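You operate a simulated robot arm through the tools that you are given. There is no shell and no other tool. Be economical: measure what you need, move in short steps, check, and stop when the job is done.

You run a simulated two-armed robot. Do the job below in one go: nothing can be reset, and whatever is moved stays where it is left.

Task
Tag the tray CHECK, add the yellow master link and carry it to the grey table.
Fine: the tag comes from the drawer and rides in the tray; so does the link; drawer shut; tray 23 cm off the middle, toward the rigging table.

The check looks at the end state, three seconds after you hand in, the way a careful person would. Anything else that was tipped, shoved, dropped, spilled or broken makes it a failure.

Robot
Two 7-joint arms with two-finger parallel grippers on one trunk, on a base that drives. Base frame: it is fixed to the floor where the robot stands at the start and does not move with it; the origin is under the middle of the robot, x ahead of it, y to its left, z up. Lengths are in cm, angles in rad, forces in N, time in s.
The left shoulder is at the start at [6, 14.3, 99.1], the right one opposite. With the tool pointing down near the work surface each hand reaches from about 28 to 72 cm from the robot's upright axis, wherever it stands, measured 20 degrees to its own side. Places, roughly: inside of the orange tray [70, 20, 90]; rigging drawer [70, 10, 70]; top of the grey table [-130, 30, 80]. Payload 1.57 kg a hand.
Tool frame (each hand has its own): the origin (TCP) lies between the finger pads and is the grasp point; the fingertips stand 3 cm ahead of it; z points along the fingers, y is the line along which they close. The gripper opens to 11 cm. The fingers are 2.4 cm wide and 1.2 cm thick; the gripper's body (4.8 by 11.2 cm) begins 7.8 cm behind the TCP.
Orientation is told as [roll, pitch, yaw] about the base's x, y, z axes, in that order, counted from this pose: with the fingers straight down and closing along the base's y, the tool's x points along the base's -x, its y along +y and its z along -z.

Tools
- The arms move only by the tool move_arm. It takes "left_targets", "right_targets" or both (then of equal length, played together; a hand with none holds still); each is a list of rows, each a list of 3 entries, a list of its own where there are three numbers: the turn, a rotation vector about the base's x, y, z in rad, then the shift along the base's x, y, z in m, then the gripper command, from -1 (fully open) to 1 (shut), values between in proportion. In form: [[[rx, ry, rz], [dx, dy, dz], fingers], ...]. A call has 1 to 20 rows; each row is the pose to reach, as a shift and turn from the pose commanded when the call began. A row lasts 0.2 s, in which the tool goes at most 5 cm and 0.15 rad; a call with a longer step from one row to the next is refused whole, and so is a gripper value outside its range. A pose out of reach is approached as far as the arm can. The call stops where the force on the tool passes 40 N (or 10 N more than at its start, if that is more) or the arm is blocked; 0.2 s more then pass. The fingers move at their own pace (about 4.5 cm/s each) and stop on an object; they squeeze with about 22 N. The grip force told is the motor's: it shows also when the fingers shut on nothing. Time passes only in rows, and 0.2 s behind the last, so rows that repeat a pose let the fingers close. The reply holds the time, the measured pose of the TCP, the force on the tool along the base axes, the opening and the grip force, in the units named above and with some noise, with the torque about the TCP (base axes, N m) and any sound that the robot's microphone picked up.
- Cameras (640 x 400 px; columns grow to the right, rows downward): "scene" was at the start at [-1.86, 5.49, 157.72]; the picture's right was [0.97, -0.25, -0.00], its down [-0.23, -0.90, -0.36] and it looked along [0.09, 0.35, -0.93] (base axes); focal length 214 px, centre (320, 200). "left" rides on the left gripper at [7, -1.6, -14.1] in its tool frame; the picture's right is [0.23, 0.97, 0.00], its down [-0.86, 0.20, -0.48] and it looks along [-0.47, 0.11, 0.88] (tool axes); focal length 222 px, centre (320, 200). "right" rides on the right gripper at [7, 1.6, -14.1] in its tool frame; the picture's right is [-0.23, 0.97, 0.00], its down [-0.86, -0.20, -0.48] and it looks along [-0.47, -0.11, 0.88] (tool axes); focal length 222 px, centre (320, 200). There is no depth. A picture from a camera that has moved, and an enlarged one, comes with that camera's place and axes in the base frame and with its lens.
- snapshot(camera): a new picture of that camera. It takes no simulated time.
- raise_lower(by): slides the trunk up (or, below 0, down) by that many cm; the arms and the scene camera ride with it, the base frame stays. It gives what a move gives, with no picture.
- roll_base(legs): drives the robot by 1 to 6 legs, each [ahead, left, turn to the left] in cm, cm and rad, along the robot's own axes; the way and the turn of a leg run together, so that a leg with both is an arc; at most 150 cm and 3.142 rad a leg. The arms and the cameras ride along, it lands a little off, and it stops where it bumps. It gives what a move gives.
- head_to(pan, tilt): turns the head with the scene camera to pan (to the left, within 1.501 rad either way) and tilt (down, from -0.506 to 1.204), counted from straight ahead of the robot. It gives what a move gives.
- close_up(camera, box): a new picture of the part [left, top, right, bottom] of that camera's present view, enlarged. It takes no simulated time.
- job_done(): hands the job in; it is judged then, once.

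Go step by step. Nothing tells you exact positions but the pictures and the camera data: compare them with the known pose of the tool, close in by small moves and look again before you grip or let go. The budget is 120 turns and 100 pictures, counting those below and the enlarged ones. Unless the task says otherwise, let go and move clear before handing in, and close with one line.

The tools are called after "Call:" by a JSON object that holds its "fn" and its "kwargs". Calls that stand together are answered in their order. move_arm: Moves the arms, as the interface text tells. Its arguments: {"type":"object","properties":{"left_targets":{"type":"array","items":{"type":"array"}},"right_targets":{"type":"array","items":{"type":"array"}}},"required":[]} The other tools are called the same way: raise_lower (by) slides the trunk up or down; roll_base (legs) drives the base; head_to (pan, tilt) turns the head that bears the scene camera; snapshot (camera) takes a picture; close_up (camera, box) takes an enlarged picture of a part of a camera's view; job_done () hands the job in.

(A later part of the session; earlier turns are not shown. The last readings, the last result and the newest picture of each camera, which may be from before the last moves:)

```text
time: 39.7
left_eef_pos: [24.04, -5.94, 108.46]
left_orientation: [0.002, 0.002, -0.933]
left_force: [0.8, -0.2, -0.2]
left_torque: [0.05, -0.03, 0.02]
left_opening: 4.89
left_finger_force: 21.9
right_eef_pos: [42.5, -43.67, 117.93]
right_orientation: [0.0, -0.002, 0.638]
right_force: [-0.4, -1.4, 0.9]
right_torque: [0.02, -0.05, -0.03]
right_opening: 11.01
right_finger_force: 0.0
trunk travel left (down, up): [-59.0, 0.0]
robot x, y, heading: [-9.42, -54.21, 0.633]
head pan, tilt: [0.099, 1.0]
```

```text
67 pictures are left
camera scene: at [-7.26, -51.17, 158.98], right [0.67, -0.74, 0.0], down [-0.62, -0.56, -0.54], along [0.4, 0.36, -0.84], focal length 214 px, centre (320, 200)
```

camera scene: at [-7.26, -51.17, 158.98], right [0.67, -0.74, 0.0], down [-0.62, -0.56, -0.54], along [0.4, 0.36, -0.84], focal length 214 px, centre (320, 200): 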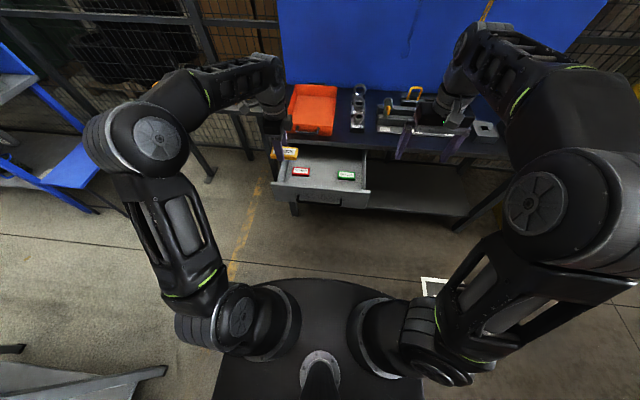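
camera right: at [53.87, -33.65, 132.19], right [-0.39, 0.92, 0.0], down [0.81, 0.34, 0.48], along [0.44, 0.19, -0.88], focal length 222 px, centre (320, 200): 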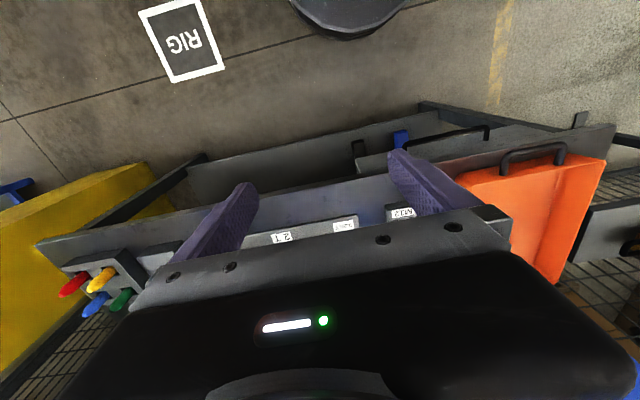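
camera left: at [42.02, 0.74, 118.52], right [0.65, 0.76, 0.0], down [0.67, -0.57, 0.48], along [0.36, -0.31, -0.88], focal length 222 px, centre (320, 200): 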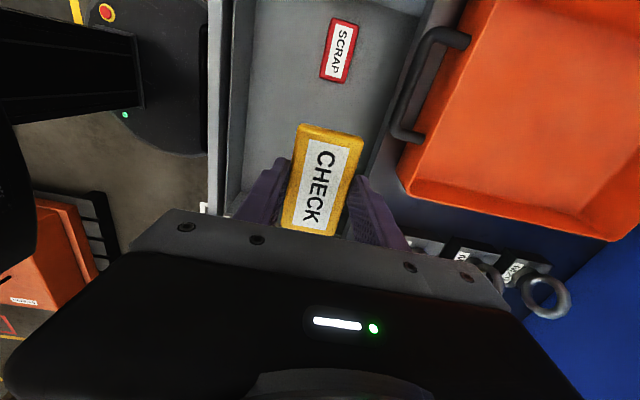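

Now the right hand goes to a horizontal closed-fist pose in front of the drawer panel, right of its handle.

Call:
{"fn": "move_arm", "kwargs": {"right_targets": [[[0.0775, -0.1055, 0], [-0.0077, 0.0105, -0.035], 1], [[0.155, -0.211, 0], [-0.0155, 0.0211, -0.07], 1], [[0.2325, -0.3165, 0], [-0.0232, 0.0316, -0.105], 1], [[0.31, -0.422, 0], [-0.031, 0.0422, -0.14], 1], [[0.3875, -0.5275, 0], [-0.0387, 0.0527, -0.175], 1], [[0.465, -0.633, 0], [-0.0464, 0.0632, -0.21], 1], [[0.5425, -0.7385, 0], [-0.0542, 0.0738, -0.245], 1], [[0.62, -0.844, 0], [-0.0619, 0.0843, -0.28], 1], [[0.6975, -0.9495, 0], [-0.0697, 0.0949, -0.315], 1], [[0.775, -1.055, 0], [-0.0774, 0.1054, -0.35], 1], [[0.8525, -1.1605, 0], [-0.0852, 0.116, -0.385], 1], [[0.93, -1.266, 0], [-0.0929, 0.1265, -0.42], 1], [[0.93, -1.266, 0], [-0.0929, 0.1265, -0.42], 1]]}}

Call:
{"fn": "snapshot", "kwargs": {"camera": "scene"}}

Call:
{"fn": "snapshot", "kwargs": {"camera": "right"}}

```text
time: 42.2
left_eef_pos: [24.23, -5.81, 108.19]
left_orientation: [0.0, 0.0, -0.934]
left_force: [0.8, -1.2, 0.3]
left_torque: [-0.03, 0.04, -0.01]
left_opening: 4.89
left_finger_force: 22.4
right_eef_pos: [42.15, -19.36, 84.0]
right_orientation: [-0.205, -1.461, 0.808]
right_force: [-1.2, 2.0, 13.9]
right_torque: [0.09, -0.11, -0.15]
right_opening: 0.01
right_finger_force: 21.3
right hand out of reach, approached as far as the arm can: row 7, 9, 10, 11, 12
trunk travel left (down, up): [-59.0, 0.0]
robot x, y, heading: [-9.67, -54.42, 0.638]
head pan, tilt: [0.099, 1.0]
stopped in row 12 (right hand): the force on the tool passed its limit (the readings are from after the stop); the commanded pose is now the measured one
```

```text
66 pictures are left
camera scene: at [-7.1, -51.01, 158.99], right [0.67, -0.74, 0.0], down [-0.62, -0.56, -0.54], along [0.4, 0.36, -0.84], focal length 214 px, centre (320, 200)
```

scene: 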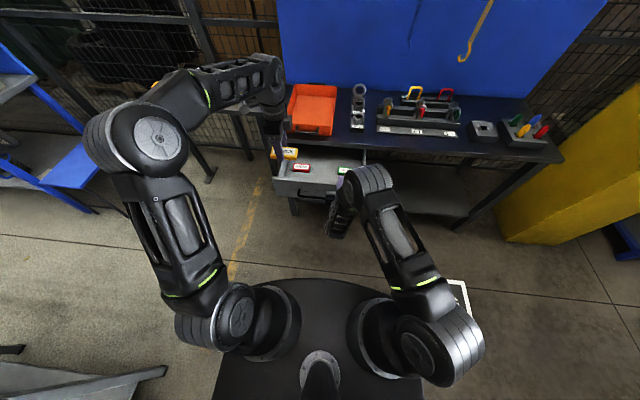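

```text
65 pictures are left
camera right: at [29.07, -26.47, 78.57], right [-0.54, 0.82, 0.2], down [-0.21, -0.37, 0.91], along [0.82, 0.44, 0.37], focal length 222 px, centre (320, 200)
```

right: 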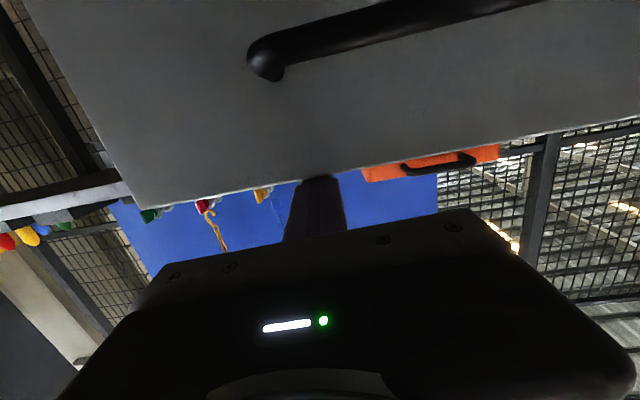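

The right arm deviated (out of reach) and its fingers lie over the drawer panel's top edge. I lift and back away, then choose a rolled pose as the left arm had.

Call:
{"fn": "move_arm", "kwargs": {"right_targets": [[[0, 0, 0], [0, 0, 0.02], 1], [[0, 0, 0], [0, 0, 0.04], 1], [[0, 0, 0], [0, 0, 0.06], 1], [[0, 0, 0], [-0.03, -0.022, 0.07], 1], [[0, 0, 0], [-0.06, -0.044, 0.08], 1], [[0, 0, 0], [-0.09, -0.066, 0.09], 1], [[0, 0, 0], [-0.12, -0.088, 0.1], 1], [[0, 0, 0], [-0.12, -0.088, 0.1], 1]]}}

Call:
{"fn": "snapshot", "kwargs": {"camera": "scene"}}

```text
time: 44.0
left_eef_pos: [24.22, -5.82, 108.23]
left_orientation: [-0.001, -0.001, -0.933]
left_force: [-0.4, 0.1, 0.4]
left_torque: [0.01, -0.02, 0.0]
left_opening: 4.9
left_finger_force: 22.1
right_eef_pos: [30.99, -22.59, 98.25]
right_orientation: [-0.227, -1.442, 0.826]
right_force: [-1.1, 0.4, 0.3]
right_torque: [-0.01, -0.01, -0.02]
right_opening: 0.0
right_finger_force: 21.0
right hand out of reach, approached as far as the arm can: row 4, 5, 6, 7, 8
trunk travel left (down, up): [-59.0, 0.0]
robot x, y, heading: [-9.57, -54.11, 0.638]
head pan, tilt: [0.099, 1.0]
```

```text
64 pictures are left
camera scene: at [-7.02, -51.06, 158.97], right [0.67, -0.74, 0.0], down [-0.63, -0.56, -0.54], along [0.4, 0.36, -0.84], focal length 214 px, centre (320, 200)
```

scene: 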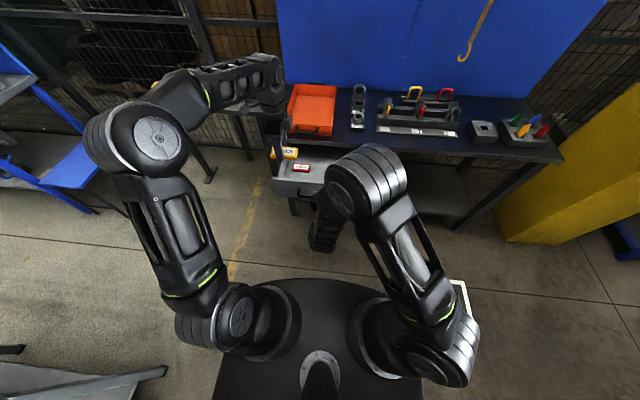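

Rotating the right hand back to tool-down in a reachable spot before the drawer.

Call:
{"fn": "move_arm", "kwargs": {"right_targets": [[[-0.0786, 0.107, 0], [0.001, -0.004, 0.01], 1], [[-0.1572, 0.214, 0], [0.002, -0.008, 0.02], 1], [[-0.2358, 0.321, 0], [0.003, -0.012, 0.03], 1], [[-0.3144, 0.428, 0], [0.004, -0.016, 0.04], 1], [[-0.393, 0.535, 0], [0.005, -0.02, 0.05], 1], [[-0.4716, 0.642, 0], [0.006, -0.024, 0.06], 1], [[-0.5502, 0.749, 0], [0.01, -0.027, 0.06], 1], [[-0.6288, 0.856, 0], [0.012, -0.029, 0.06], 1], [[-0.7074, 0.963, 0], [0.014, -0.03, 0.06], 1], [[-0.786, 1.07, 0], [0.016, -0.03, 0.06], 1], [[-0.864, 1.177, 0], [0.018, -0.03, 0.06], 1], [[-0.864, 1.177, 0], [0.018, -0.03, 0.06], 1]]}}

Call:
{"fn": "snapshot", "kwargs": {"camera": "scene"}}

```text
time: 46.6
left_eef_pos: [24.16, -5.9, 108.25]
left_orientation: [0.002, 0.001, -0.933]
left_force: [0.2, -0.6, -0.3]
left_torque: [-0.02, 0.01, -0.01]
left_opening: 4.89
left_finger_force: 22.3
right_eef_pos: [32.87, -25.65, 104.48]
right_orientation: [-0.031, 0.007, 0.653]
right_force: [-0.4, 0.1, 0.0]
right_torque: [-0.01, -0.01, -0.02]
right_opening: 0.02
right_finger_force: 21.3
trunk travel left (down, up): [-59.0, 0.0]
robot x, y, heading: [-9.79, -54.49, 0.637]
head pan, tilt: [0.099, 1.0]
```

```text
63 pictures are left
camera scene: at [-7.15, -51.14, 158.98], right [0.67, -0.74, 0.0], down [-0.62, -0.56, -0.54], along [0.4, 0.36, -0.84], focal length 214 px, centre (320, 200)
```

scene: 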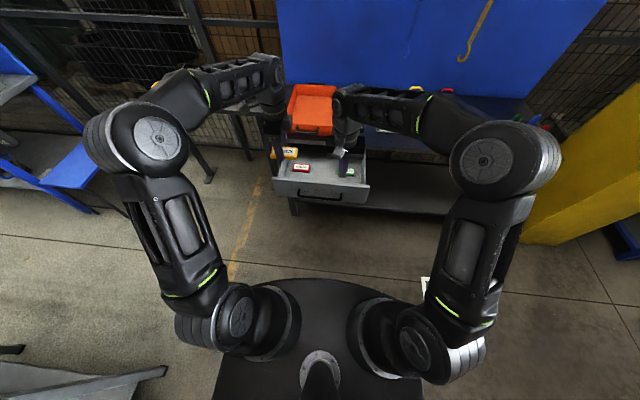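

The right hand is tool-down, just in front of the handle bar. I lower it with closed fingers so that they can push the bar.

Call:
{"fn": "move_arm", "kwargs": {"right_targets": [[[0, 0, 0], [-0.014, 0.0105, -0.03], 1], [[0, 0, 0], [-0.028, 0.021, -0.06], 1], [[0, 0, 0], [-0.028, 0.021, -0.1], 1], [[0, 0, 0], [-0.028, 0.021, -0.14], 1], [[0, 0, 0], [-0.028, 0.021, -0.18], 1], [[0, 0, 0], [-0.028, 0.021, -0.22], 1], [[0, 0, 0], [-0.028, 0.021, -0.25], 1], [[0, 0, 0], [-0.028, 0.021, -0.27], 1], [[0, 0, 0], [-0.028, 0.021, -0.27], 1]]}}

Call:
{"fn": "close_up", "kwargs": {"camera": "scene", "box": [240, 70, 400, 230]}}

Call:
{"fn": "snapshot", "kwargs": {"camera": "right"}}

```text
time: 48.6
left_eef_pos: [24.28, -6.0, 108.39]
left_orientation: [-0.001, -0.001, -0.934]
left_force: [0.2, -0.2, -0.4]
left_torque: [-0.03, 0.0, -0.04]
left_opening: 4.93
left_finger_force: 21.9
right_eef_pos: [30.35, -23.55, 77.32]
right_orientation: [-0.031, 0.004, 0.653]
right_force: [-0.2, 0.1, -0.1]
right_torque: [0.0, 0.02, 0.01]
right_opening: 0.0
right_finger_force: 21.0
trunk travel left (down, up): [-59.0, 0.0]
robot x, y, heading: [-9.58, -54.16, 0.634]
head pan, tilt: [0.099, 1.0]
```

```text
2.50 times, centred on (320, 150) of scene
camera zoom: at [-7.12, -51.11, 158.98], right [0.67, -0.74, 0.0], down [-0.62, -0.56, -0.54], along [0.4, 0.36, -0.84], focal length 536 px, centre (320, 325)
```

zoom: 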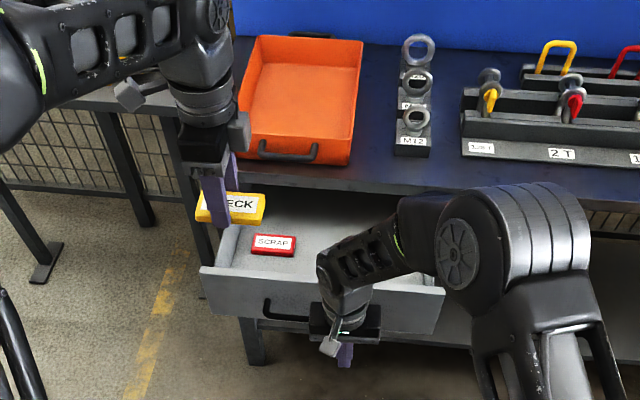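

```text
61 pictures are left
camera right: at [23.59, -25.93, 91.65], right [-0.41, 0.91, -0.03], down [0.79, 0.37, 0.48], along [0.45, 0.17, -0.88], focal length 222 px, centre (320, 200)
```

right: 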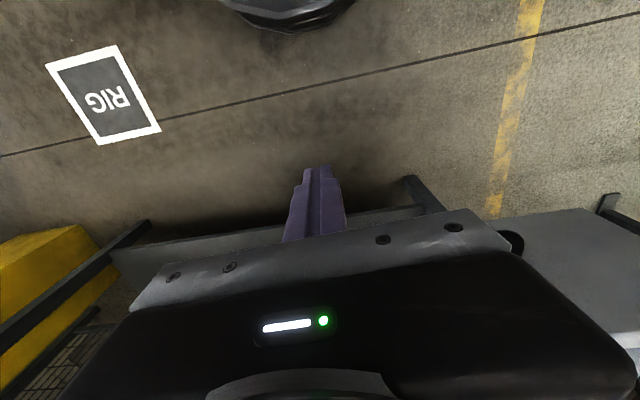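

Fingers are in front of the bar. Driving forward to push the drawer most of the way in.

Call:
{"fn": "roll_base", "kwargs": {"legs": [[27, 0, 0]]}}

Call:
{"fn": "close_up", "kwargs": {"camera": "scene", "box": [240, 100, 400, 260]}}

```text
time: 50.5
left_eef_pos: [46.08, 10.21, 108.23]
left_orientation: [0.0, 0.001, -0.933]
left_force: [-0.4, -0.2, 0.1]
left_torque: [-0.03, 0.01, 0.0]
left_opening: 4.91
left_finger_force: 22.4
right_eef_pos: [52.03, -7.36, 77.36]
right_orientation: [-0.032, 0.006, 0.656]
right_force: [-0.7, 0.0, 0.4]
right_torque: [0.01, 0.0, 0.01]
right_opening: 0.0
right_finger_force: 21.4
trunk travel left (down, up): [-59.0, 0.0]
robot x, y, heading: [12.39, -38.02, 0.632]
head pan, tilt: [0.099, 1.0]
```

```text
2.50 times, centred on (320, 180) of scene
camera zoom: at [14.76, -35.0, 158.97], right [0.67, -0.74, 0.0], down [-0.62, -0.56, -0.54], along [0.4, 0.36, -0.84], focal length 536 px, centre (320, 250)
```

zoom: 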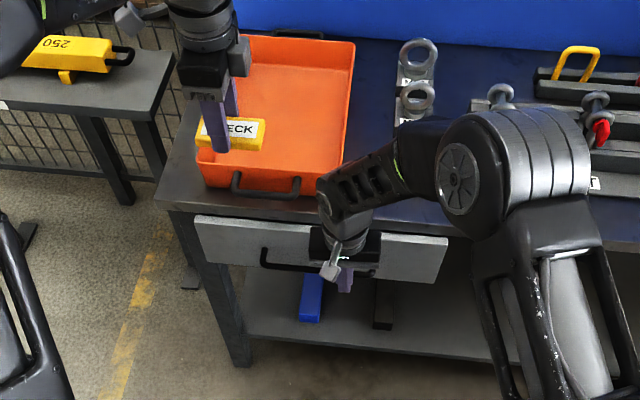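

Nearly closed, about 4 cm left. I push the rest with the arm, under the force stop.

Call:
{"fn": "move_arm", "kwargs": {"right_targets": [[[0, 0, 0], [0.008, 0.006, 0], 1], [[0, 0, 0], [0.016, 0.012, 0], 1], [[0, 0, 0], [0.024, 0.018, 0], 1], [[0, 0, 0], [0.032, 0.024, 0], 1], [[0, 0, 0], [0.036, 0.027, 0], 1], [[0, 0, 0], [0.04, 0.03, 0], 1], [[0, 0, 0], [0.044, 0.033, 0], 1]]}}

Call:
{"fn": "close_up", "kwargs": {"camera": "scene", "box": [240, 100, 400, 260]}}

```text
time: 51.5
left_eef_pos: [45.85, 9.95, 108.34]
left_orientation: [0.002, -0.002, -0.935]
left_force: [0.6, 0.7, 0.3]
left_torque: [-0.06, 0.03, 0.03]
left_opening: 4.89
left_finger_force: 22.0
right_eef_pos: [53.97, -5.87, 76.97]
right_orientation: [-0.037, 0.03, 0.653]
right_force: [-17.9, -14.3, 7.9]
right_torque: [1.37, -1.96, -0.31]
right_opening: 0.01
right_finger_force: 21.4
trunk travel left (down, up): [-59.0, 0.0]
robot x, y, heading: [12.04, -38.16, 0.626]
head pan, tilt: [0.099, 1.0]
stopped in row 5 (right hand): the force on the tool passed its limit (the readings are from after the stop); the commanded pose is now the measured one
```

```text
2.50 times, centred on (320, 180) of scene
camera zoom: at [14.43, -35.26, 159.0], right [0.67, -0.74, 0.0], down [-0.62, -0.56, -0.54], along [0.4, 0.36, -0.84], focal length 536 px, centre (320, 250)
```

zoom: 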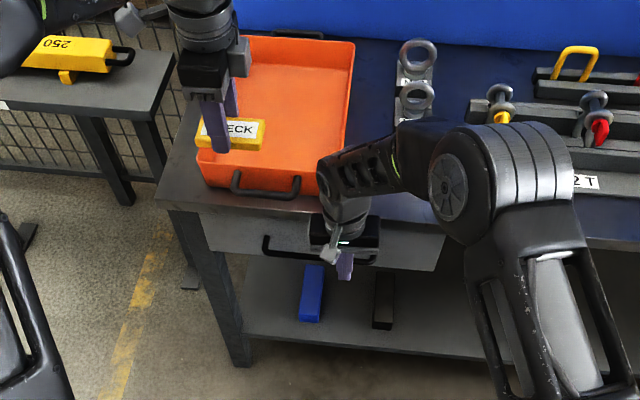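

The torque shows the gripper's body met the table edge, not the bar. I back off, pitch the fingers forward so they lead, and push again.

Call:
{"fn": "move_arm", "kwargs": {"right_targets": [[[0, 0, 0], [-0.012, -0.009, 0], 1], [[0, 0, 0], [-0.028, -0.021, 0], 1], [[0.067, -0.091, 0], [-0.028, -0.021, 0], 1], [[0.134, -0.182, 0], [-0.028, -0.021, 0], 1], [[0.201, -0.273, 0], [-0.028, -0.021, 0], 1], [[0.268, -0.364, 0], [-0.028, -0.021, 0], 1], [[0.268, -0.364, 0], [-0.028, -0.021, 0], 1]]}}

Call:
{"fn": "close_up", "kwargs": {"camera": "scene", "box": [260, 160, 380, 240]}}

```text
time: 53.1
left_eef_pos: [45.99, 10.02, 108.26]
left_orientation: [0.001, 0.0, -0.936]
left_force: [-0.2, -0.4, -1.4]
left_torque: [-0.03, 0.03, 0.03]
left_opening: 4.89
left_finger_force: 22.1
right_eef_pos: [51.71, -7.76, 77.11]
right_orientation: [-0.044, -0.431, 0.656]
right_force: [0.3, -1.5, 0.1]
right_torque: [-0.03, 0.0, 0.01]
right_opening: 0.0
right_finger_force: 21.2
trunk travel left (down, up): [-59.0, 0.0]
robot x, y, heading: [12.18, -38.2, 0.635]
head pan, tilt: [0.099, 1.0]
```

```text
5.00 times, centred on (320, 200) of scene
camera zoom: at [14.66, -35.13, 158.98], right [0.67, -0.74, 0.0], down [-0.63, -0.56, -0.54], along [0.4, 0.36, -0.84], focal length 1072 px, centre (320, 200)
```

zoom: 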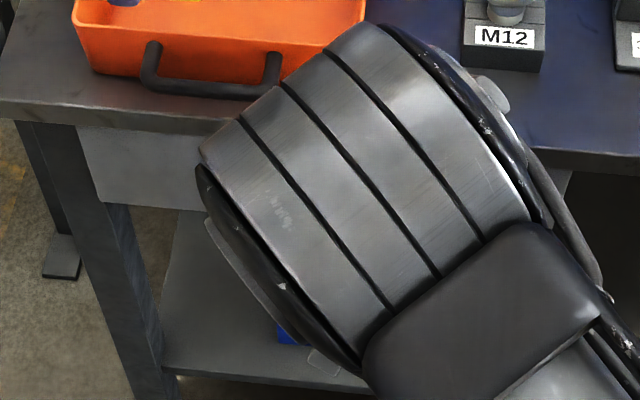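

Call:
{"fn": "move_arm", "kwargs": {"right_targets": [[[0, 0, 0], [0.008, 0.006, 0], 1], [[0, 0, 0], [0.016, 0.012, 0], 1], [[0, 0, 0], [0.02, 0.015, 0], 1], [[0, 0, 0], [0.024, 0.018, 0], 1], [[0, 0, 0], [0.028, 0.021, 0], 1], [[0, 0, 0], [0.032, 0.024, 0], 1], [[0, 0, 0], [0.036, 0.027, 0], 1], [[0, 0, 0], [0.04, 0.03, 0], 1], [[0, 0, 0], [0.044, 0.033, 0], 1]]}}

Call:
{"fn": "snapshot", "kwargs": {"camera": "right"}}

```text
time: 54.6
left_eef_pos: [46.01, 10.03, 108.24]
left_orientation: [0.0, -0.002, -0.932]
left_force: [1.0, -0.5, -0.7]
left_torque: [-0.02, -0.01, 0.01]
left_opening: 4.92
left_finger_force: 22.1
right_eef_pos: [54.34, -5.88, 76.55]
right_orientation: [-0.052, -0.408, 0.661]
right_force: [-5.8, -3.5, -0.3]
right_torque: [-0.15, 0.27, 0.02]
right_opening: 0.02
right_finger_force: 21.7
trunk travel left (down, up): [-59.0, 0.0]
robot x, y, heading: [12.02, -38.06, 0.637]
head pan, tilt: [0.099, 1.0]
stopped in row 7 (right hand): the force on the tool passed its limit (the readings are from after the stop); the commanded pose is now the measured one
```

```text
57 pictures are left
camera right: at [43.44, -11.17, 86.78], right [-0.42, 0.91, 0.04], down [0.57, 0.22, 0.79], along [0.71, 0.35, -0.61], focal length 222 px, centre (320, 200)
```

right: 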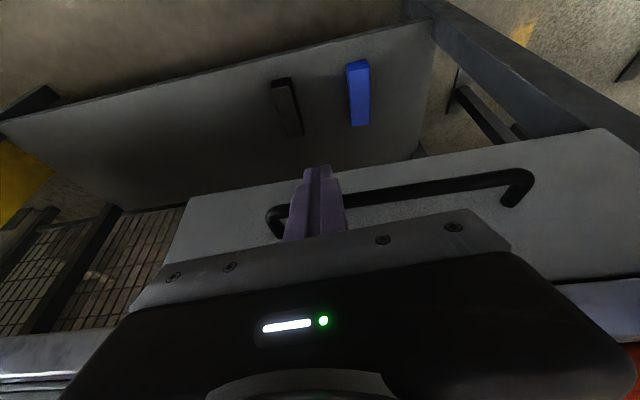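

Force now at the fingertips: the drawer seems fully closed. I withdraw the right hand and raise it.

Call:
{"fn": "move_arm", "kwargs": {"right_targets": [[[0, 0, 0], [-0.024, -0.018, 0], 1], [[0, 0, 0], [-0.045, -0.036, 0.01], 1], [[-0.067, 0.091, 0], [-0.045, -0.045, 0.05], 1], [[-0.134, 0.182, 0], [-0.045, -0.06, 0.09], 0], [[-0.201, 0.273, 0], [-0.04, -0.075, 0.13], -1], [[-0.25, 0.34, 0], [-0.03, -0.09, 0.17], -1], [[-0.25, 0.34, 0], [-0.02, -0.105, 0.21], -1], [[-0.25, 0.34, 0], [-0.01, -0.12, 0.25], -1], [[-0.25, 0.34, 0], [0, -0.135, 0.29], -1], [[-0.25, 0.34, 0], [0.02, -0.15, 0.33], -1], [[-0.25, 0.34, 0], [0.04, -0.165, 0.36], -1], [[-0.25, 0.34, 0], [0.04, -0.165, 0.38], -1]]}}

Call:
{"fn": "snapshot", "kwargs": {"camera": "scene"}}

Call:
{"fn": "close_up", "kwargs": {"camera": "scene", "box": [240, 100, 400, 240]}}

```text
time: 57.2
left_eef_pos: [45.79, 10.07, 108.36]
left_orientation: [0.0, -0.002, -0.933]
left_force: [-0.9, 0.5, 0.2]
left_torque: [0.01, 0.0, 0.02]
left_opening: 4.92
left_finger_force: 22.0
right_eef_pos: [58.42, -22.38, 114.74]
right_orientation: [-0.042, 0.007, 0.658]
right_force: [0.0, -0.2, 0.9]
right_torque: [-0.02, 0.02, 0.01]
right_opening: 11.01
right_finger_force: 0.0
trunk travel left (down, up): [-59.0, 0.0]
robot x, y, heading: [11.81, -38.23, 0.637]
head pan, tilt: [0.099, 1.0]
```

```text
56 pictures are left
camera scene: at [14.52, -35.16, 158.98], right [0.67, -0.74, 0.0], down [-0.62, -0.56, -0.54], along [0.4, 0.36, -0.84], focal length 214 px, centre (320, 200)
```

scene: 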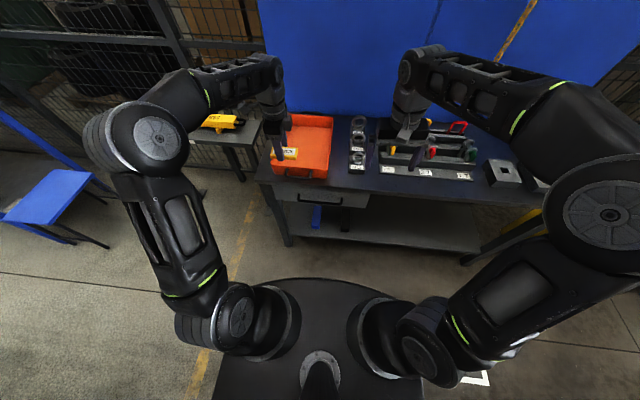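

```text
2.86 times, centred on (320, 170) of scene
camera zoom: at [14.52, -35.16, 158.98], right [0.67, -0.74, 0.0], down [-0.62, -0.56, -0.54], along [0.4, 0.36, -0.84], focal length 613 px, centre (320, 286)
```

zoom: 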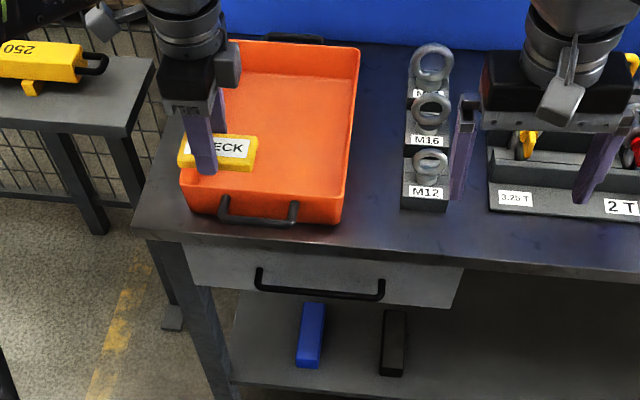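

The drawer is shut (bar back at its original place). Now I drive in so that the left hand with the tag comes over the tray.

Call:
{"fn": "roll_base", "kwargs": {"legs": [[20, 0, 0]]}}

Call:
{"fn": "snapshot", "kwargs": {"camera": "scene"}}

Call:
{"fn": "snapshot", "kwargs": {"camera": "left"}}

Call:
{"fn": "snapshot", "kwargs": {"camera": "right"}}

```text
time: 58.8
left_eef_pos: [62.67, 22.21, 108.24]
left_orientation: [0.0, 0.0, -0.937]
left_force: [0.3, 0.6, -0.9]
left_torque: [0.0, 0.03, 0.01]
left_opening: 4.89
left_finger_force: 22.5
right_eef_pos: [75.11, -10.14, 114.66]
right_orientation: [-0.04, 0.01, 0.654]
right_force: [0.1, 0.0, 0.7]
right_torque: [-0.04, 0.05, 0.0]
right_opening: 11.01
right_finger_force: 0.1
trunk travel left (down, up): [-59.0, 0.0]
robot x, y, heading: [28.64, -26.22, 0.632]
head pan, tilt: [0.099, 1.0]
```

```text
54 pictures are left
camera scene: at [31.27, -22.91, 158.97], right [0.67, -0.74, 0.0], down [-0.63, -0.56, -0.54], along [0.4, 0.36, -0.84], focal length 214 px, centre (320, 200)
```

scene: 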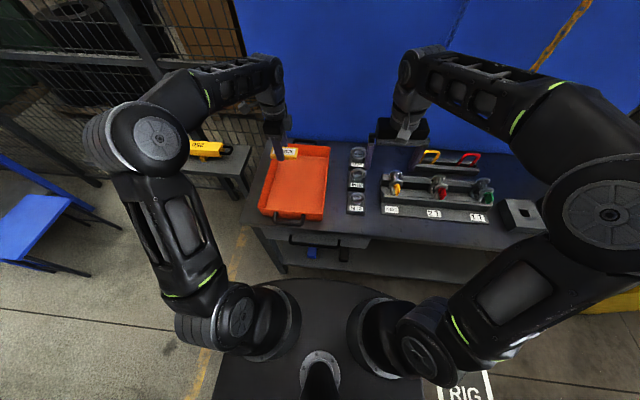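

```text
53 pictures are left
camera left: at [57.26, 26.83, 122.24], right [0.65, 0.76, 0.0], down [0.67, -0.57, 0.48], along [0.36, -0.31, -0.88], focal length 222 px, centre (320, 200)
```

left: 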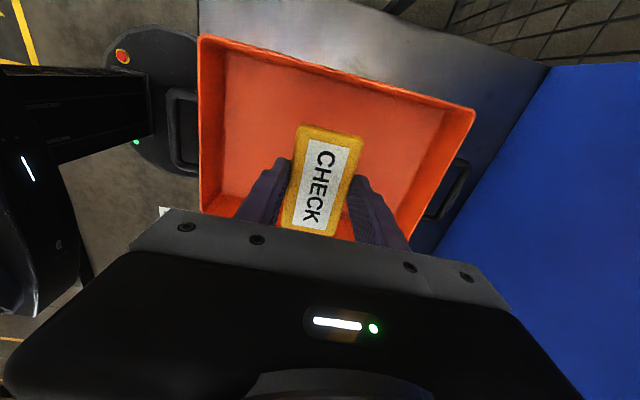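

```text
52 pictures are left
camera right: at [68.4, -12.54, 128.84], right [-0.41, 0.91, -0.04], down [0.79, 0.38, 0.48], along [0.45, 0.16, -0.88], focal length 222 px, centre (320, 200)
```

right: 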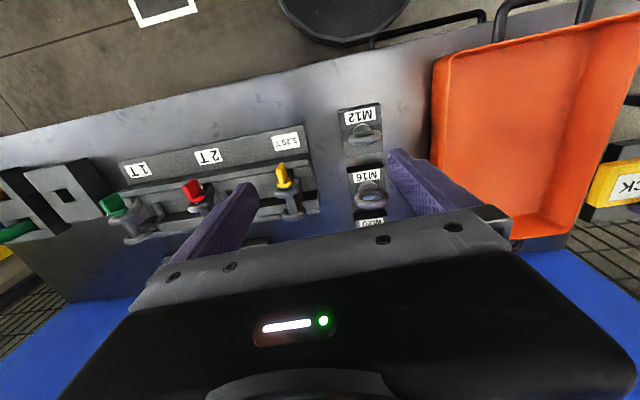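

The tag is above the tray, whose centre I place at (65.9, 20). I lower the tag onto its near half.

Call:
{"fn": "move_arm", "kwargs": {"left_targets": [[[0, 0, 0], [-0.004, -0.026, -0.02], 1], [[0, 0, 0], [-0.008, -0.052, -0.04], 1], [[0, 0, 0], [-0.008, -0.052, -0.08], 1], [[0, 0, 0], [-0.008, -0.052, -0.12], 1], [[0, 0, 0], [-0.008, -0.052, -0.15], 1], [[0, 0, 0], [-0.008, -0.052, -0.16], 1], [[0, 0, 0], [-0.008, -0.052, -0.16], 1]]}}

Call:
{"fn": "snapshot", "kwargs": {"camera": "left"}}

Call:
{"fn": "close_up", "kwargs": {"camera": "scene", "box": [230, 120, 370, 260]}}

```text
time: 60.4
left_eef_pos: [61.69, 16.89, 92.47]
left_orientation: [0.0, 0.0, -0.938]
left_force: [-1.5, -0.6, -0.4]
left_torque: [-0.02, 0.01, -0.03]
left_opening: 4.9
left_finger_force: 22.5
right_eef_pos: [75.01, -10.22, 114.65]
right_orientation: [-0.04, 0.01, 0.654]
right_force: [-0.4, -1.0, -0.6]
right_torque: [0.01, 0.0, -0.01]
right_opening: 11.01
right_finger_force: 0.0
trunk travel left (down, up): [-59.0, 0.0]
robot x, y, heading: [28.15, -26.15, 0.629]
head pan, tilt: [0.099, 1.0]
```

```text
51 pictures are left
camera left: at [56.23, 21.4, 106.35], right [0.65, 0.76, 0.0], down [0.67, -0.57, 0.48], along [0.36, -0.31, -0.88], focal length 222 px, centre (320, 200)
```

left: 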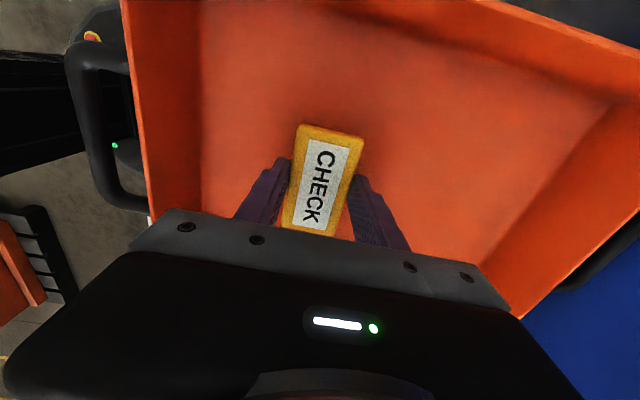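

```text
2.86 times, centred on (300, 190) of scene
camera zoom: at [31.15, -23.0, 158.98], right [0.67, -0.74, 0.0], down [-0.63, -0.56, -0.54], along [0.4, 0.36, -0.84], focal length 613 px, centre (377, 229)
```

zoom: 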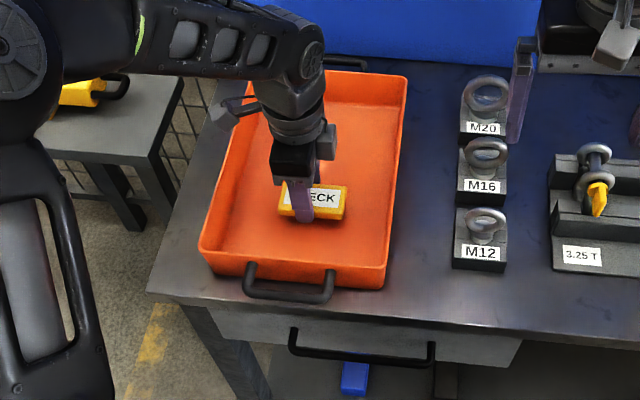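

Still above the floor. Lowering gently until the force rises.

Call:
{"fn": "move_arm", "kwargs": {"left_targets": [[[0, 0, 0], [0, 0, -0.007], 1], [[0, 0, 0], [0, 0, -0.014], 1], [[0, 0, 0], [0, 0, -0.019], 1], [[0, 0, 0], [0, 0, -0.019], 1]]}}

```text
time: 61.4
left_eef_pos: [61.77, 16.95, 90.48]
left_orientation: [-0.002, -0.001, -0.938]
left_force: [0.3, 0.6, -0.7]
left_torque: [-0.01, 0.02, 0.02]
left_opening: 4.92
left_finger_force: 21.9
right_eef_pos: [75.04, -10.21, 114.79]
right_orientation: [-0.039, 0.009, 0.655]
right_force: [0.4, 0.3, 0.6]
right_torque: [0.02, -0.01, -0.04]
right_opening: 11.02
right_finger_force: 0.0
trunk travel left (down, up): [-59.0, 0.0]
robot x, y, heading: [28.71, -26.05, 0.63]
head pan, tilt: [0.099, 1.0]
```

Call:
{"fn": "move_arm", "kwargs": {"left_targets": [[[0, 0, 0], [0, 0, -0.004], 1], [[0, 0, 0], [0, 0, -0.008], 1], [[0, 0, 0], [0, 0, -0.01], 1], [[0, 0, 0], [0, 0, -0.01], 1]]}}

Call:
{"fn": "snapshot", "kwargs": {"camera": "left"}}

```text
time: 62.4
left_eef_pos: [61.72, 16.78, 89.54]
left_orientation: [0.006, 0.002, -0.937]
left_force: [-2.0, 1.7, 28.3]
left_torque: [-0.36, 0.72, -0.08]
left_opening: 4.95
left_finger_force: 21.5
right_eef_pos: [74.85, -10.43, 114.67]
right_orientation: [-0.039, 0.008, 0.654]
right_force: [-0.2, 0.1, -0.6]
right_torque: [-0.02, -0.01, -0.01]
right_opening: 10.99
right_finger_force: 0.0
trunk travel left (down, up): [-59.0, 0.0]
robot x, y, heading: [28.58, -26.11, 0.637]
head pan, tilt: [0.099, 1.0]
```

```text
49 pictures are left
camera left: at [56.29, 21.43, 103.61], right [0.65, 0.76, 0.0], down [0.67, -0.57, 0.48], along [0.37, -0.31, -0.88], focal length 222 px, centre (320, 200)
```

left: 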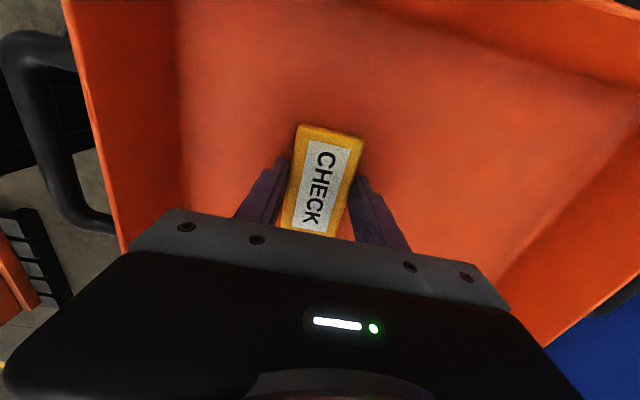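

The tag touches the tray floor (TCP 89.5). Easing 3 mm, letting go and rising.

Call:
{"fn": "move_arm", "kwargs": {"left_targets": [[[0, 0, 0], [0, 0, 0.003], 1], [[0, 0, 0], [0, 0, 0.003], 0], [[0, 0, 0], [0, 0, 0.003], -0.5], [[0, 0, 0], [0, 0, 0.003], -0.5], [[0, 0, 0], [0, 0, 0.003], -0.5], [[0, 0, 0], [0, 0, 0.02], -0.5], [[0, 0, 0], [0, 0, 0.06], -0.5], [[0, 0, 0], [0, 0, 0.1], -0.5], [[0, 0, 0], [0, 0, 0.14], -0.5], [[0, 0, 0], [0, 0, 0.18], -1], [[0, 0, 0], [0, 0, 0.22], -1]]}}

Call:
{"fn": "snapshot", "kwargs": {"camera": "left"}}

```text
time: 64.8
left_eef_pos: [61.71, 16.68, 111.54]
left_orientation: [-0.001, 0.0, -0.937]
left_force: [0.5, 0.9, 0.3]
left_torque: [0.05, -0.03, 0.02]
left_opening: 10.99
left_finger_force: 0.0
right_eef_pos: [74.99, -10.36, 114.59]
right_orientation: [-0.04, 0.009, 0.654]
right_force: [0.5, 0.1, 0.1]
right_torque: [-0.01, 0.0, -0.01]
right_opening: 10.99
right_finger_force: 0.0
trunk travel left (down, up): [-59.0, 0.0]
robot x, y, heading: [28.67, -26.04, 0.633]
head pan, tilt: [0.099, 1.0]
```

```text
48 pictures are left
camera left: at [56.37, 21.24, 125.54], right [0.65, 0.76, 0.0], down [0.67, -0.57, 0.48], along [0.36, -0.31, -0.88], focal length 222 px, centre (320, 200)
```

left: 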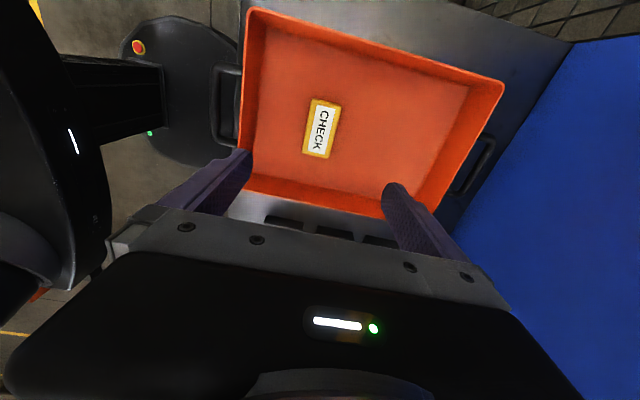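

The CHECK tag lies flat in the tray. Next is the yellow link around (108.5, -14.3), top z≈96; I slide right and slightly forward for the right hand.

Call:
{"fn": "roll_base", "kwargs": {"legs": [[0, -21, 0], [2, 0, 0]]}}

Call:
{"fn": "head_to", "kwargs": {"pan": -0.1, "tilt": 0.9}}

Call:
{"fn": "snapshot", "kwargs": {"camera": "scene"}}

Call:
{"fn": "snapshot", "kwargs": {"camera": "right"}}

```text
time: 66.8
left_eef_pos: [75.72, 1.17, 111.33]
left_orientation: [0.0, -0.001, -0.938]
left_force: [1.3, 0.5, -0.9]
left_torque: [0.0, 0.07, 0.0]
left_opening: 10.98
left_finger_force: 0.1
right_eef_pos: [88.87, -25.92, 114.61]
right_orientation: [-0.041, 0.011, 0.652]
right_force: [-0.3, 0.5, 0.0]
right_torque: [-0.02, 0.06, -0.03]
right_opening: 10.99
right_finger_force: 0.1
trunk travel left (down, up): [-59.0, 0.0]
robot x, y, heading: [42.36, -41.65, 0.63]
head pan, tilt: [0.099, 1.0]
```

```text
time: 67.6
left_eef_pos: [75.7, 1.1, 111.45]
left_orientation: [0.0, 0.001, -0.938]
left_force: [-0.1, -0.2, -0.4]
left_torque: [0.03, -0.02, 0.04]
left_opening: 11.03
left_finger_force: 0.0
right_eef_pos: [88.84, -25.96, 114.6]
right_orientation: [-0.04, 0.009, 0.654]
right_force: [-0.4, 0.8, -0.1]
right_torque: [-0.02, -0.03, -0.02]
right_opening: 11.01
right_finger_force: 0.1
trunk travel left (down, up): [-59.0, 0.0]
robot x, y, heading: [42.28, -41.55, 0.63]
head pan, tilt: [-0.099, 0.901]
```

```text
47 pictures are left
camera scene: at [46.21, -39.38, 159.7], right [0.51, -0.86, 0.0], down [-0.68, -0.4, -0.62], along [0.54, 0.31, -0.78], focal length 214 px, centre (320, 200)
```

scene: 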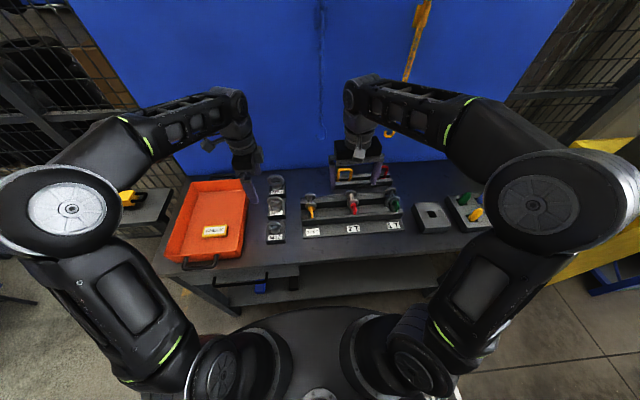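

```text
46 pictures are left
camera right: at [82.07, -28.26, 128.9], right [-0.41, 0.91, -0.04], down [0.79, 0.38, 0.48], along [0.45, 0.16, -0.88], focal length 222 px, centre (320, 200)
```

right: 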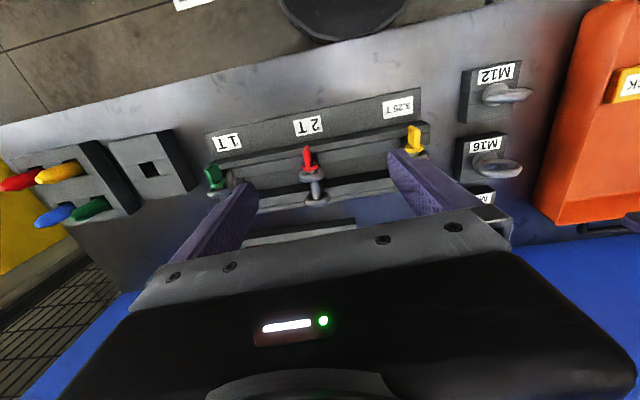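

Right hand next: level it and move it over the link, then yaw so its fingers close across the link's thin side.

Call:
{"fn": "move_arm", "kwargs": {"right_targets": [[[0.037, 0.017, 0], [0.02, 0.012, 0.005], -1], [[0.037, 0.017, 0], [0.05, 0.03, 0.005], -1], [[0.037, 0.017, 0], [0.08, 0.048, 0.005], -1], [[0.037, 0.017, 0], [0.1, 0.06, 0.005], -1]]}}

Call:
{"fn": "move_arm", "kwargs": {"right_targets": [[[0, 0, 0.14], [0.009, 0.005, 0], -1], [[0, 0, 0.28], [0.018, 0.01, 0], -1], [[0, 0, 0.42], [0.027, 0.015, 0], -1], [[0, 0, 0.56], [0.036, 0.02, 0], -1], [[0, 0, 0.7], [0.045, 0.025, 0], -1], [[0, 0, 0.84], [0.054, 0.03, 0], -1], [[0, 0, 0.98], [0.063, 0.035, 0], -1], [[0, 0, 1.12], [0.072, 0.041, 0], -1], [[0, 0, 1.26], [0.081, 0.046, 0], -1], [[0, 0, 1.4], [0.09, 0.051, 0], -1], [[0, 0, 1.547], [0.0966, 0.0566, 0], -1], [[0, 0, 1.547], [0.0966, 0.0566, 0], -1]]}}

Call:
{"fn": "snapshot", "kwargs": {"camera": "scene"}}

Call:
{"fn": "snapshot", "kwargs": {"camera": "right"}}

```text
time: 68.6
left_eef_pos: [75.88, 1.06, 111.47]
left_orientation: [-0.001, -0.002, -0.941]
left_force: [-0.2, 0.2, 0.1]
left_torque: [-0.02, 0.0, -0.01]
left_opening: 10.97
left_finger_force: 0.1
right_eef_pos: [96.19, -21.44, 114.81]
right_orientation: [0.0, -0.003, 0.652]
right_force: [-0.9, 0.8, -0.4]
right_torque: [0.03, 0.01, 0.01]
right_opening: 10.99
right_finger_force: 0.1
right hand out of reach, approached as far as the arm can: row 3, 4
trunk travel left (down, up): [-59.0, 0.0]
robot x, y, heading: [42.09, -41.2, 0.627]
head pan, tilt: [-0.099, 0.901]
```

```text
time: 71.2
left_eef_pos: [75.59, 1.35, 111.53]
left_orientation: [-0.001, -0.003, -0.939]
left_force: [0.4, 0.9, 0.1]
left_torque: [-0.06, -0.07, -0.02]
left_opening: 11.01
left_finger_force: 0.0
right_eef_pos: [97.26, -22.0, 117.52]
right_orientation: [-0.04, -0.096, 2.029]
right_force: [-0.4, 1.0, 0.0]
right_torque: [-0.07, -0.04, 0.0]
right_opening: 11.02
right_finger_force: 0.0
right hand out of reach, approached as far as the arm can: row 1, 2, 3, 4, 5, 6, 7, 8, 9, 10, 11, 12
trunk travel left (down, up): [-59.0, 0.0]
robot x, y, heading: [42.89, -41.26, 0.635]
head pan, tilt: [-0.099, 0.901]
```

```text
45 pictures are left
camera scene: at [46.03, -39.06, 159.71], right [0.51, -0.86, 0.0], down [-0.68, -0.4, -0.62], along [0.54, 0.31, -0.78], focal length 214 px, centre (320, 200)
```

scene: 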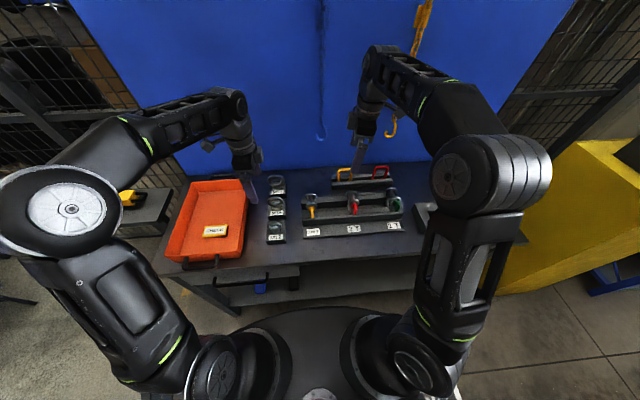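

```text
44 pictures are left
camera right: at [99.0, -30.4, 130.97], right [-0.97, -0.22, -0.02], down [-0.19, 0.8, 0.57], along [-0.11, 0.56, -0.82], focal length 222 px, centre (320, 200)
```

right: 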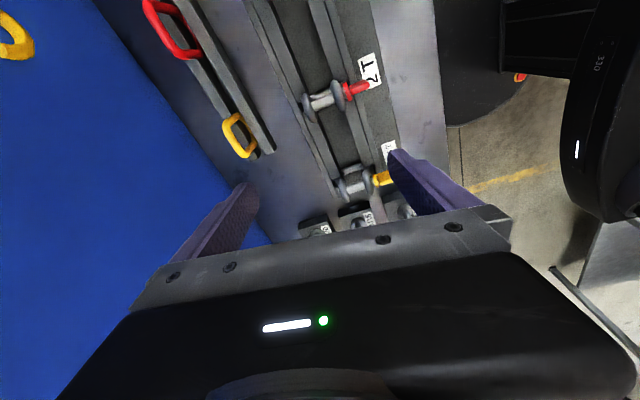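

At this height the upright hand cannot reach so far. I'll pitch the tool forward 0.4 rad and come lower, pre-grasp above the link's top bar.

Call:
{"fn": "move_arm", "kwargs": {"right_targets": [[[0.059, -0.081, 0], [-0.022, -0.016, -0.01], -1], [[0.118, -0.162, 0], [-0.022, -0.016, -0.035], -1], [[0.177, -0.242, 0], [-0.022, -0.016, -0.06], -1], [[0.236, -0.323, 0], [-0.022, -0.016, -0.09], -1], [[0.236, -0.323, 0], [-0.022, -0.016, -0.11], -1], [[0.236, -0.323, 0], [-0.022, -0.016, -0.125], -1], [[0.236, -0.323, 0], [-0.022, -0.016, -0.125], -1], [[0.236, -0.323, 0], [-0.022, -0.016, -0.125], -1]]}}

Call:
{"fn": "snapshot", "kwargs": {"camera": "right"}}

Call:
{"fn": "close_up", "kwargs": {"camera": "scene", "box": [280, 100, 440, 240]}}

```text
time: 73.0
left_eef_pos: [75.73, 1.08, 111.45]
left_orientation: [-0.002, 0.001, -0.938]
left_force: [-0.7, 0.5, 0.0]
left_torque: [0.0, 0.0, -0.02]
left_opening: 11.0
left_finger_force: 0.1
right_eef_pos: [95.56, -23.71, 105.13]
right_orientation: [-0.439, -0.159, 2.078]
right_force: [0.8, 0.2, -0.3]
right_torque: [-0.02, -0.01, -0.02]
right_opening: 11.01
right_finger_force: 0.1
trunk travel left (down, up): [-59.0, 0.0]
robot x, y, heading: [42.48, -41.41, 0.627]
head pan, tilt: [-0.099, 0.901]
```

```text
43 pictures are left
camera right: at [93.33, -34.97, 116.17], right [-0.91, -0.18, -0.37], down [-0.39, 0.66, 0.65], along [0.13, 0.73, -0.67], focal length 222 px, centre (320, 200)
```

right: 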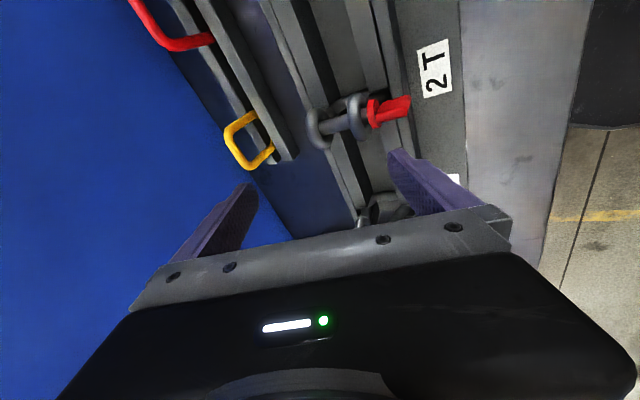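

```text
2.86 times, centred on (360, 170) of scene
camera zoom: at [46.27, -39.36, 159.7], right [0.51, -0.86, 0.0], down [-0.68, -0.4, -0.62], along [0.54, 0.31, -0.78], focal length 613 px, centre (206, 286)
```

zoom: 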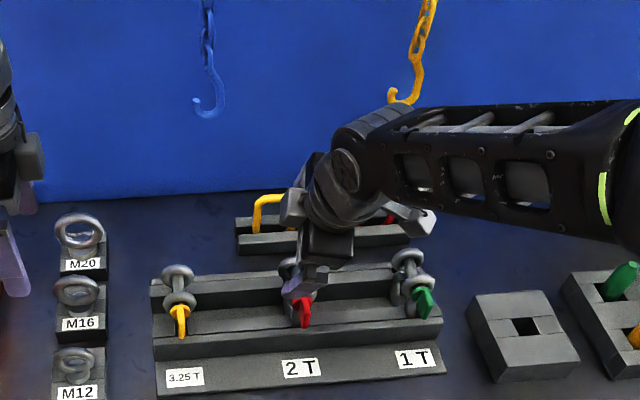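

The arm's command follows where it actually got: hand at (95.6, -23.7, 105). Link re-estimated at about (110, -14.6), top z≈95.5. I pitch a bit further and move over it.

Call:
{"fn": "move_arm", "kwargs": {"right_targets": [[[0.029, -0.04, 0.05], [0.03, 0.018, 0], -1], [[0.058, -0.08, 0.1], [0.06, 0.036, 0], -1], [[0.088, -0.121, 0.15], [0.09, 0.054, 0], -1], [[0.088, -0.121, 0.15], [0.117, 0.071, -0.01], -1], [[0.088, -0.121, 0.15], [0.117, 0.071, -0.03], -1], [[0.088, -0.121, 0.15], [0.117, 0.071, -0.045], -1], [[0.088, -0.121, 0.15], [0.117, 0.071, -0.045], -1]]}}

Call:
{"fn": "snapshot", "kwargs": {"camera": "right"}}

Call:
{"fn": "close_up", "kwargs": {"camera": "scene", "box": [280, 100, 440, 240]}}

```text
time: 74.6
left_eef_pos: [75.72, 1.09, 111.55]
left_orientation: [-0.001, 0.001, -0.939]
left_force: [-0.4, -0.2, -0.9]
left_torque: [0.01, 0.01, -0.02]
left_opening: 10.97
left_finger_force: 0.0
right_eef_pos: [107.18, -16.52, 100.68]
right_orientation: [-0.588, -0.165, 2.253]
right_force: [0.2, 0.2, -0.5]
right_torque: [-0.02, 0.01, -0.02]
right_opening: 11.0
right_finger_force: 0.0
trunk travel left (down, up): [-59.0, 0.0]
robot x, y, heading: [42.56, -41.36, 0.629]
head pan, tilt: [-0.099, 0.901]
```

```text
41 pictures are left
camera right: at [105.54, -29.07, 110.32], right [-0.82, -0.27, -0.5], down [-0.56, 0.53, 0.64], along [0.09, 0.81, -0.58], focal length 222 px, centre (320, 200)
```

right: 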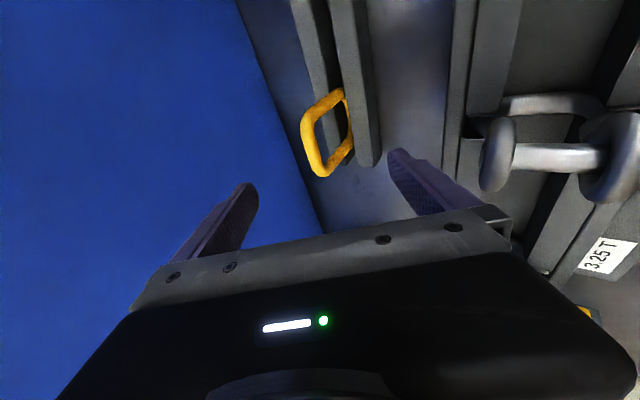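

```text
2.86 times, centred on (360, 170) of scene
camera zoom: at [46.23, -39.38, 159.7], right [0.51, -0.86, 0.0], down [-0.68, -0.4, -0.62], along [0.54, 0.31, -0.78], focal length 613 px, centre (206, 286)
```

zoom: 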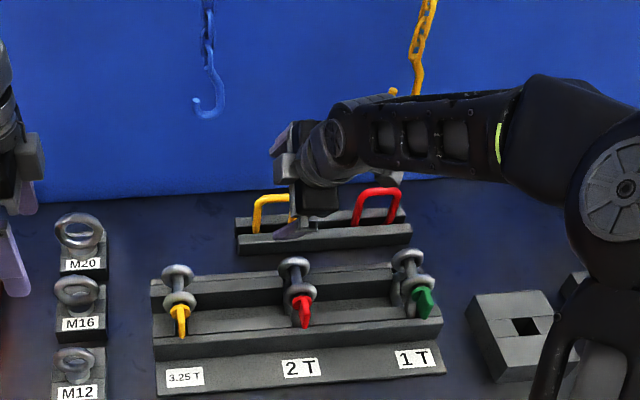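

Reach works. I narrow the fingers to about 5.5 cm and close in along the tool axis, a step at a time.

Call:
{"fn": "move_arm", "kwargs": {"right_targets": [[[0, 0, 0], [0.012, 0.002, -0.006], 0], [[0, 0, 0], [0.023, 0.004, -0.012], 0], [[0, 0, 0], [0.023, 0.004, -0.012], 0], [[0, 0, 0], [0.023, 0.004, -0.012], 0]]}}

Call:
{"fn": "snapshot", "kwargs": {"camera": "right"}}

Call:
{"fn": "close_up", "kwargs": {"camera": "scene", "box": [320, 130, 400, 180]}}

```text
time: 75.6
left_eef_pos: [75.64, 1.04, 111.52]
left_orientation: [0.001, -0.001, -0.937]
left_force: [-0.5, -0.7, -0.1]
left_torque: [0.0, 0.01, 0.03]
left_opening: 11.0
left_finger_force: 0.0
right_eef_pos: [109.43, -16.19, 99.45]
right_orientation: [-0.59, -0.163, 2.254]
right_force: [0.3, -0.4, 0.3]
right_torque: [0.0, -0.01, 0.0]
right_opening: 5.48
right_finger_force: 0.1
trunk travel left (down, up): [-59.0, 0.0]
robot x, y, heading: [42.11, -41.58, 0.626]
head pan, tilt: [-0.099, 0.901]
```

```text
39 pictures are left
camera right: at [107.78, -28.63, 109.13], right [-0.83, -0.27, -0.5], down [-0.56, 0.53, 0.64], along [0.09, 0.81, -0.58], focal length 222 px, centre (320, 200)
```

right: 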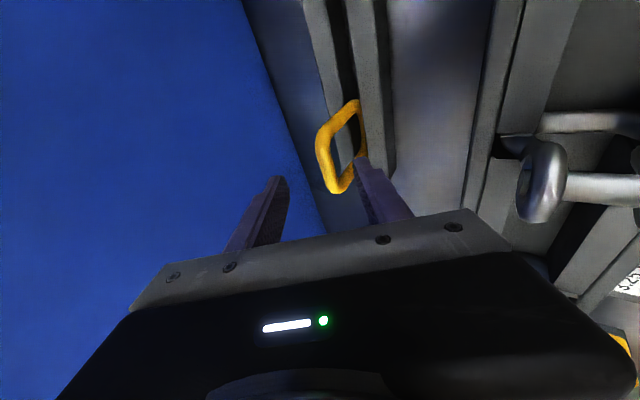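

```text
8.00 times, centred on (360, 155) of scene
camera zoom: at [46.28, -39.36, 159.7], right [0.51, -0.86, 0.0], down [-0.68, -0.4, -0.62], along [0.54, 0.31, -0.78], focal length 1716 px, centre (0, 560)
```

zoom: 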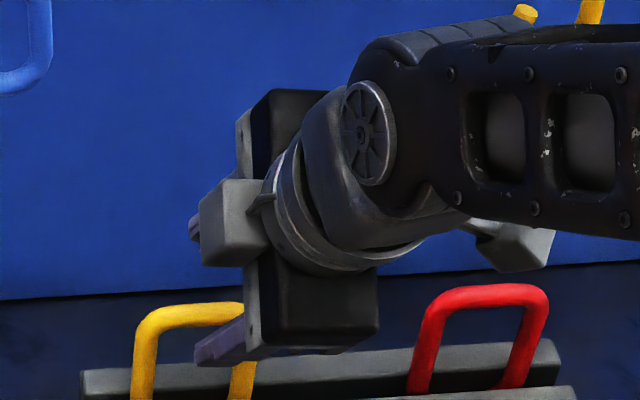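

The link's bar lies on the tool axis, about 4.6 cm ahead. Advancing 3.8 cm.

Call:
{"fn": "move_arm", "kwargs": {"right_targets": [[[0, 0, 0], [0.0045, 0.006, -0.0105], 0], [[0, 0, 0], [0.009, 0.012, -0.021], 0], [[0, 0, 0], [0.013, 0.0173, -0.0312], 0], [[0, 0, 0], [0.013, 0.0173, -0.0312], 0]]}}

Call:
{"fn": "snapshot", "kwargs": {"camera": "right"}}

```text
time: 76.6
left_eef_pos: [75.84, 1.08, 111.46]
left_orientation: [0.0, 0.0, -0.94]
left_force: [0.5, -0.8, -0.2]
left_torque: [-0.01, 0.0, 0.03]
left_opening: 11.01
left_finger_force: 0.0
right_eef_pos: [110.9, -14.36, 96.43]
right_orientation: [-0.589, -0.164, 2.253]
right_force: [0.4, -0.4, -0.2]
right_torque: [0.02, 0.02, 0.0]
right_opening: 5.51
right_finger_force: 0.0
trunk travel left (down, up): [-59.0, 0.0]
robot x, y, heading: [42.02, -41.47, 0.631]
head pan, tilt: [-0.099, 0.901]
```

```text
37 pictures are left
camera right: at [109.14, -26.83, 106.0], right [-0.82, -0.27, -0.5], down [-0.56, 0.53, 0.64], along [0.09, 0.81, -0.58], focal length 222 px, centre (320, 200)
```

right: 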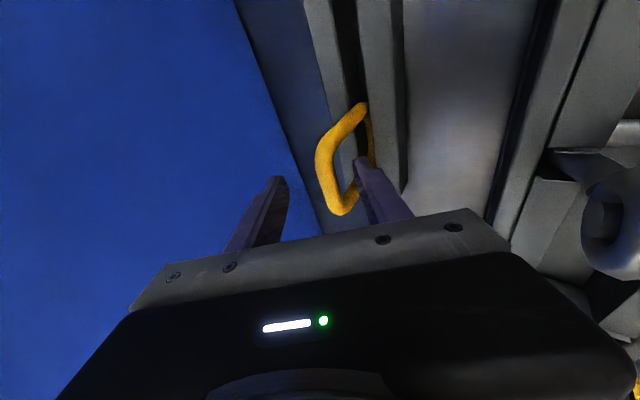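

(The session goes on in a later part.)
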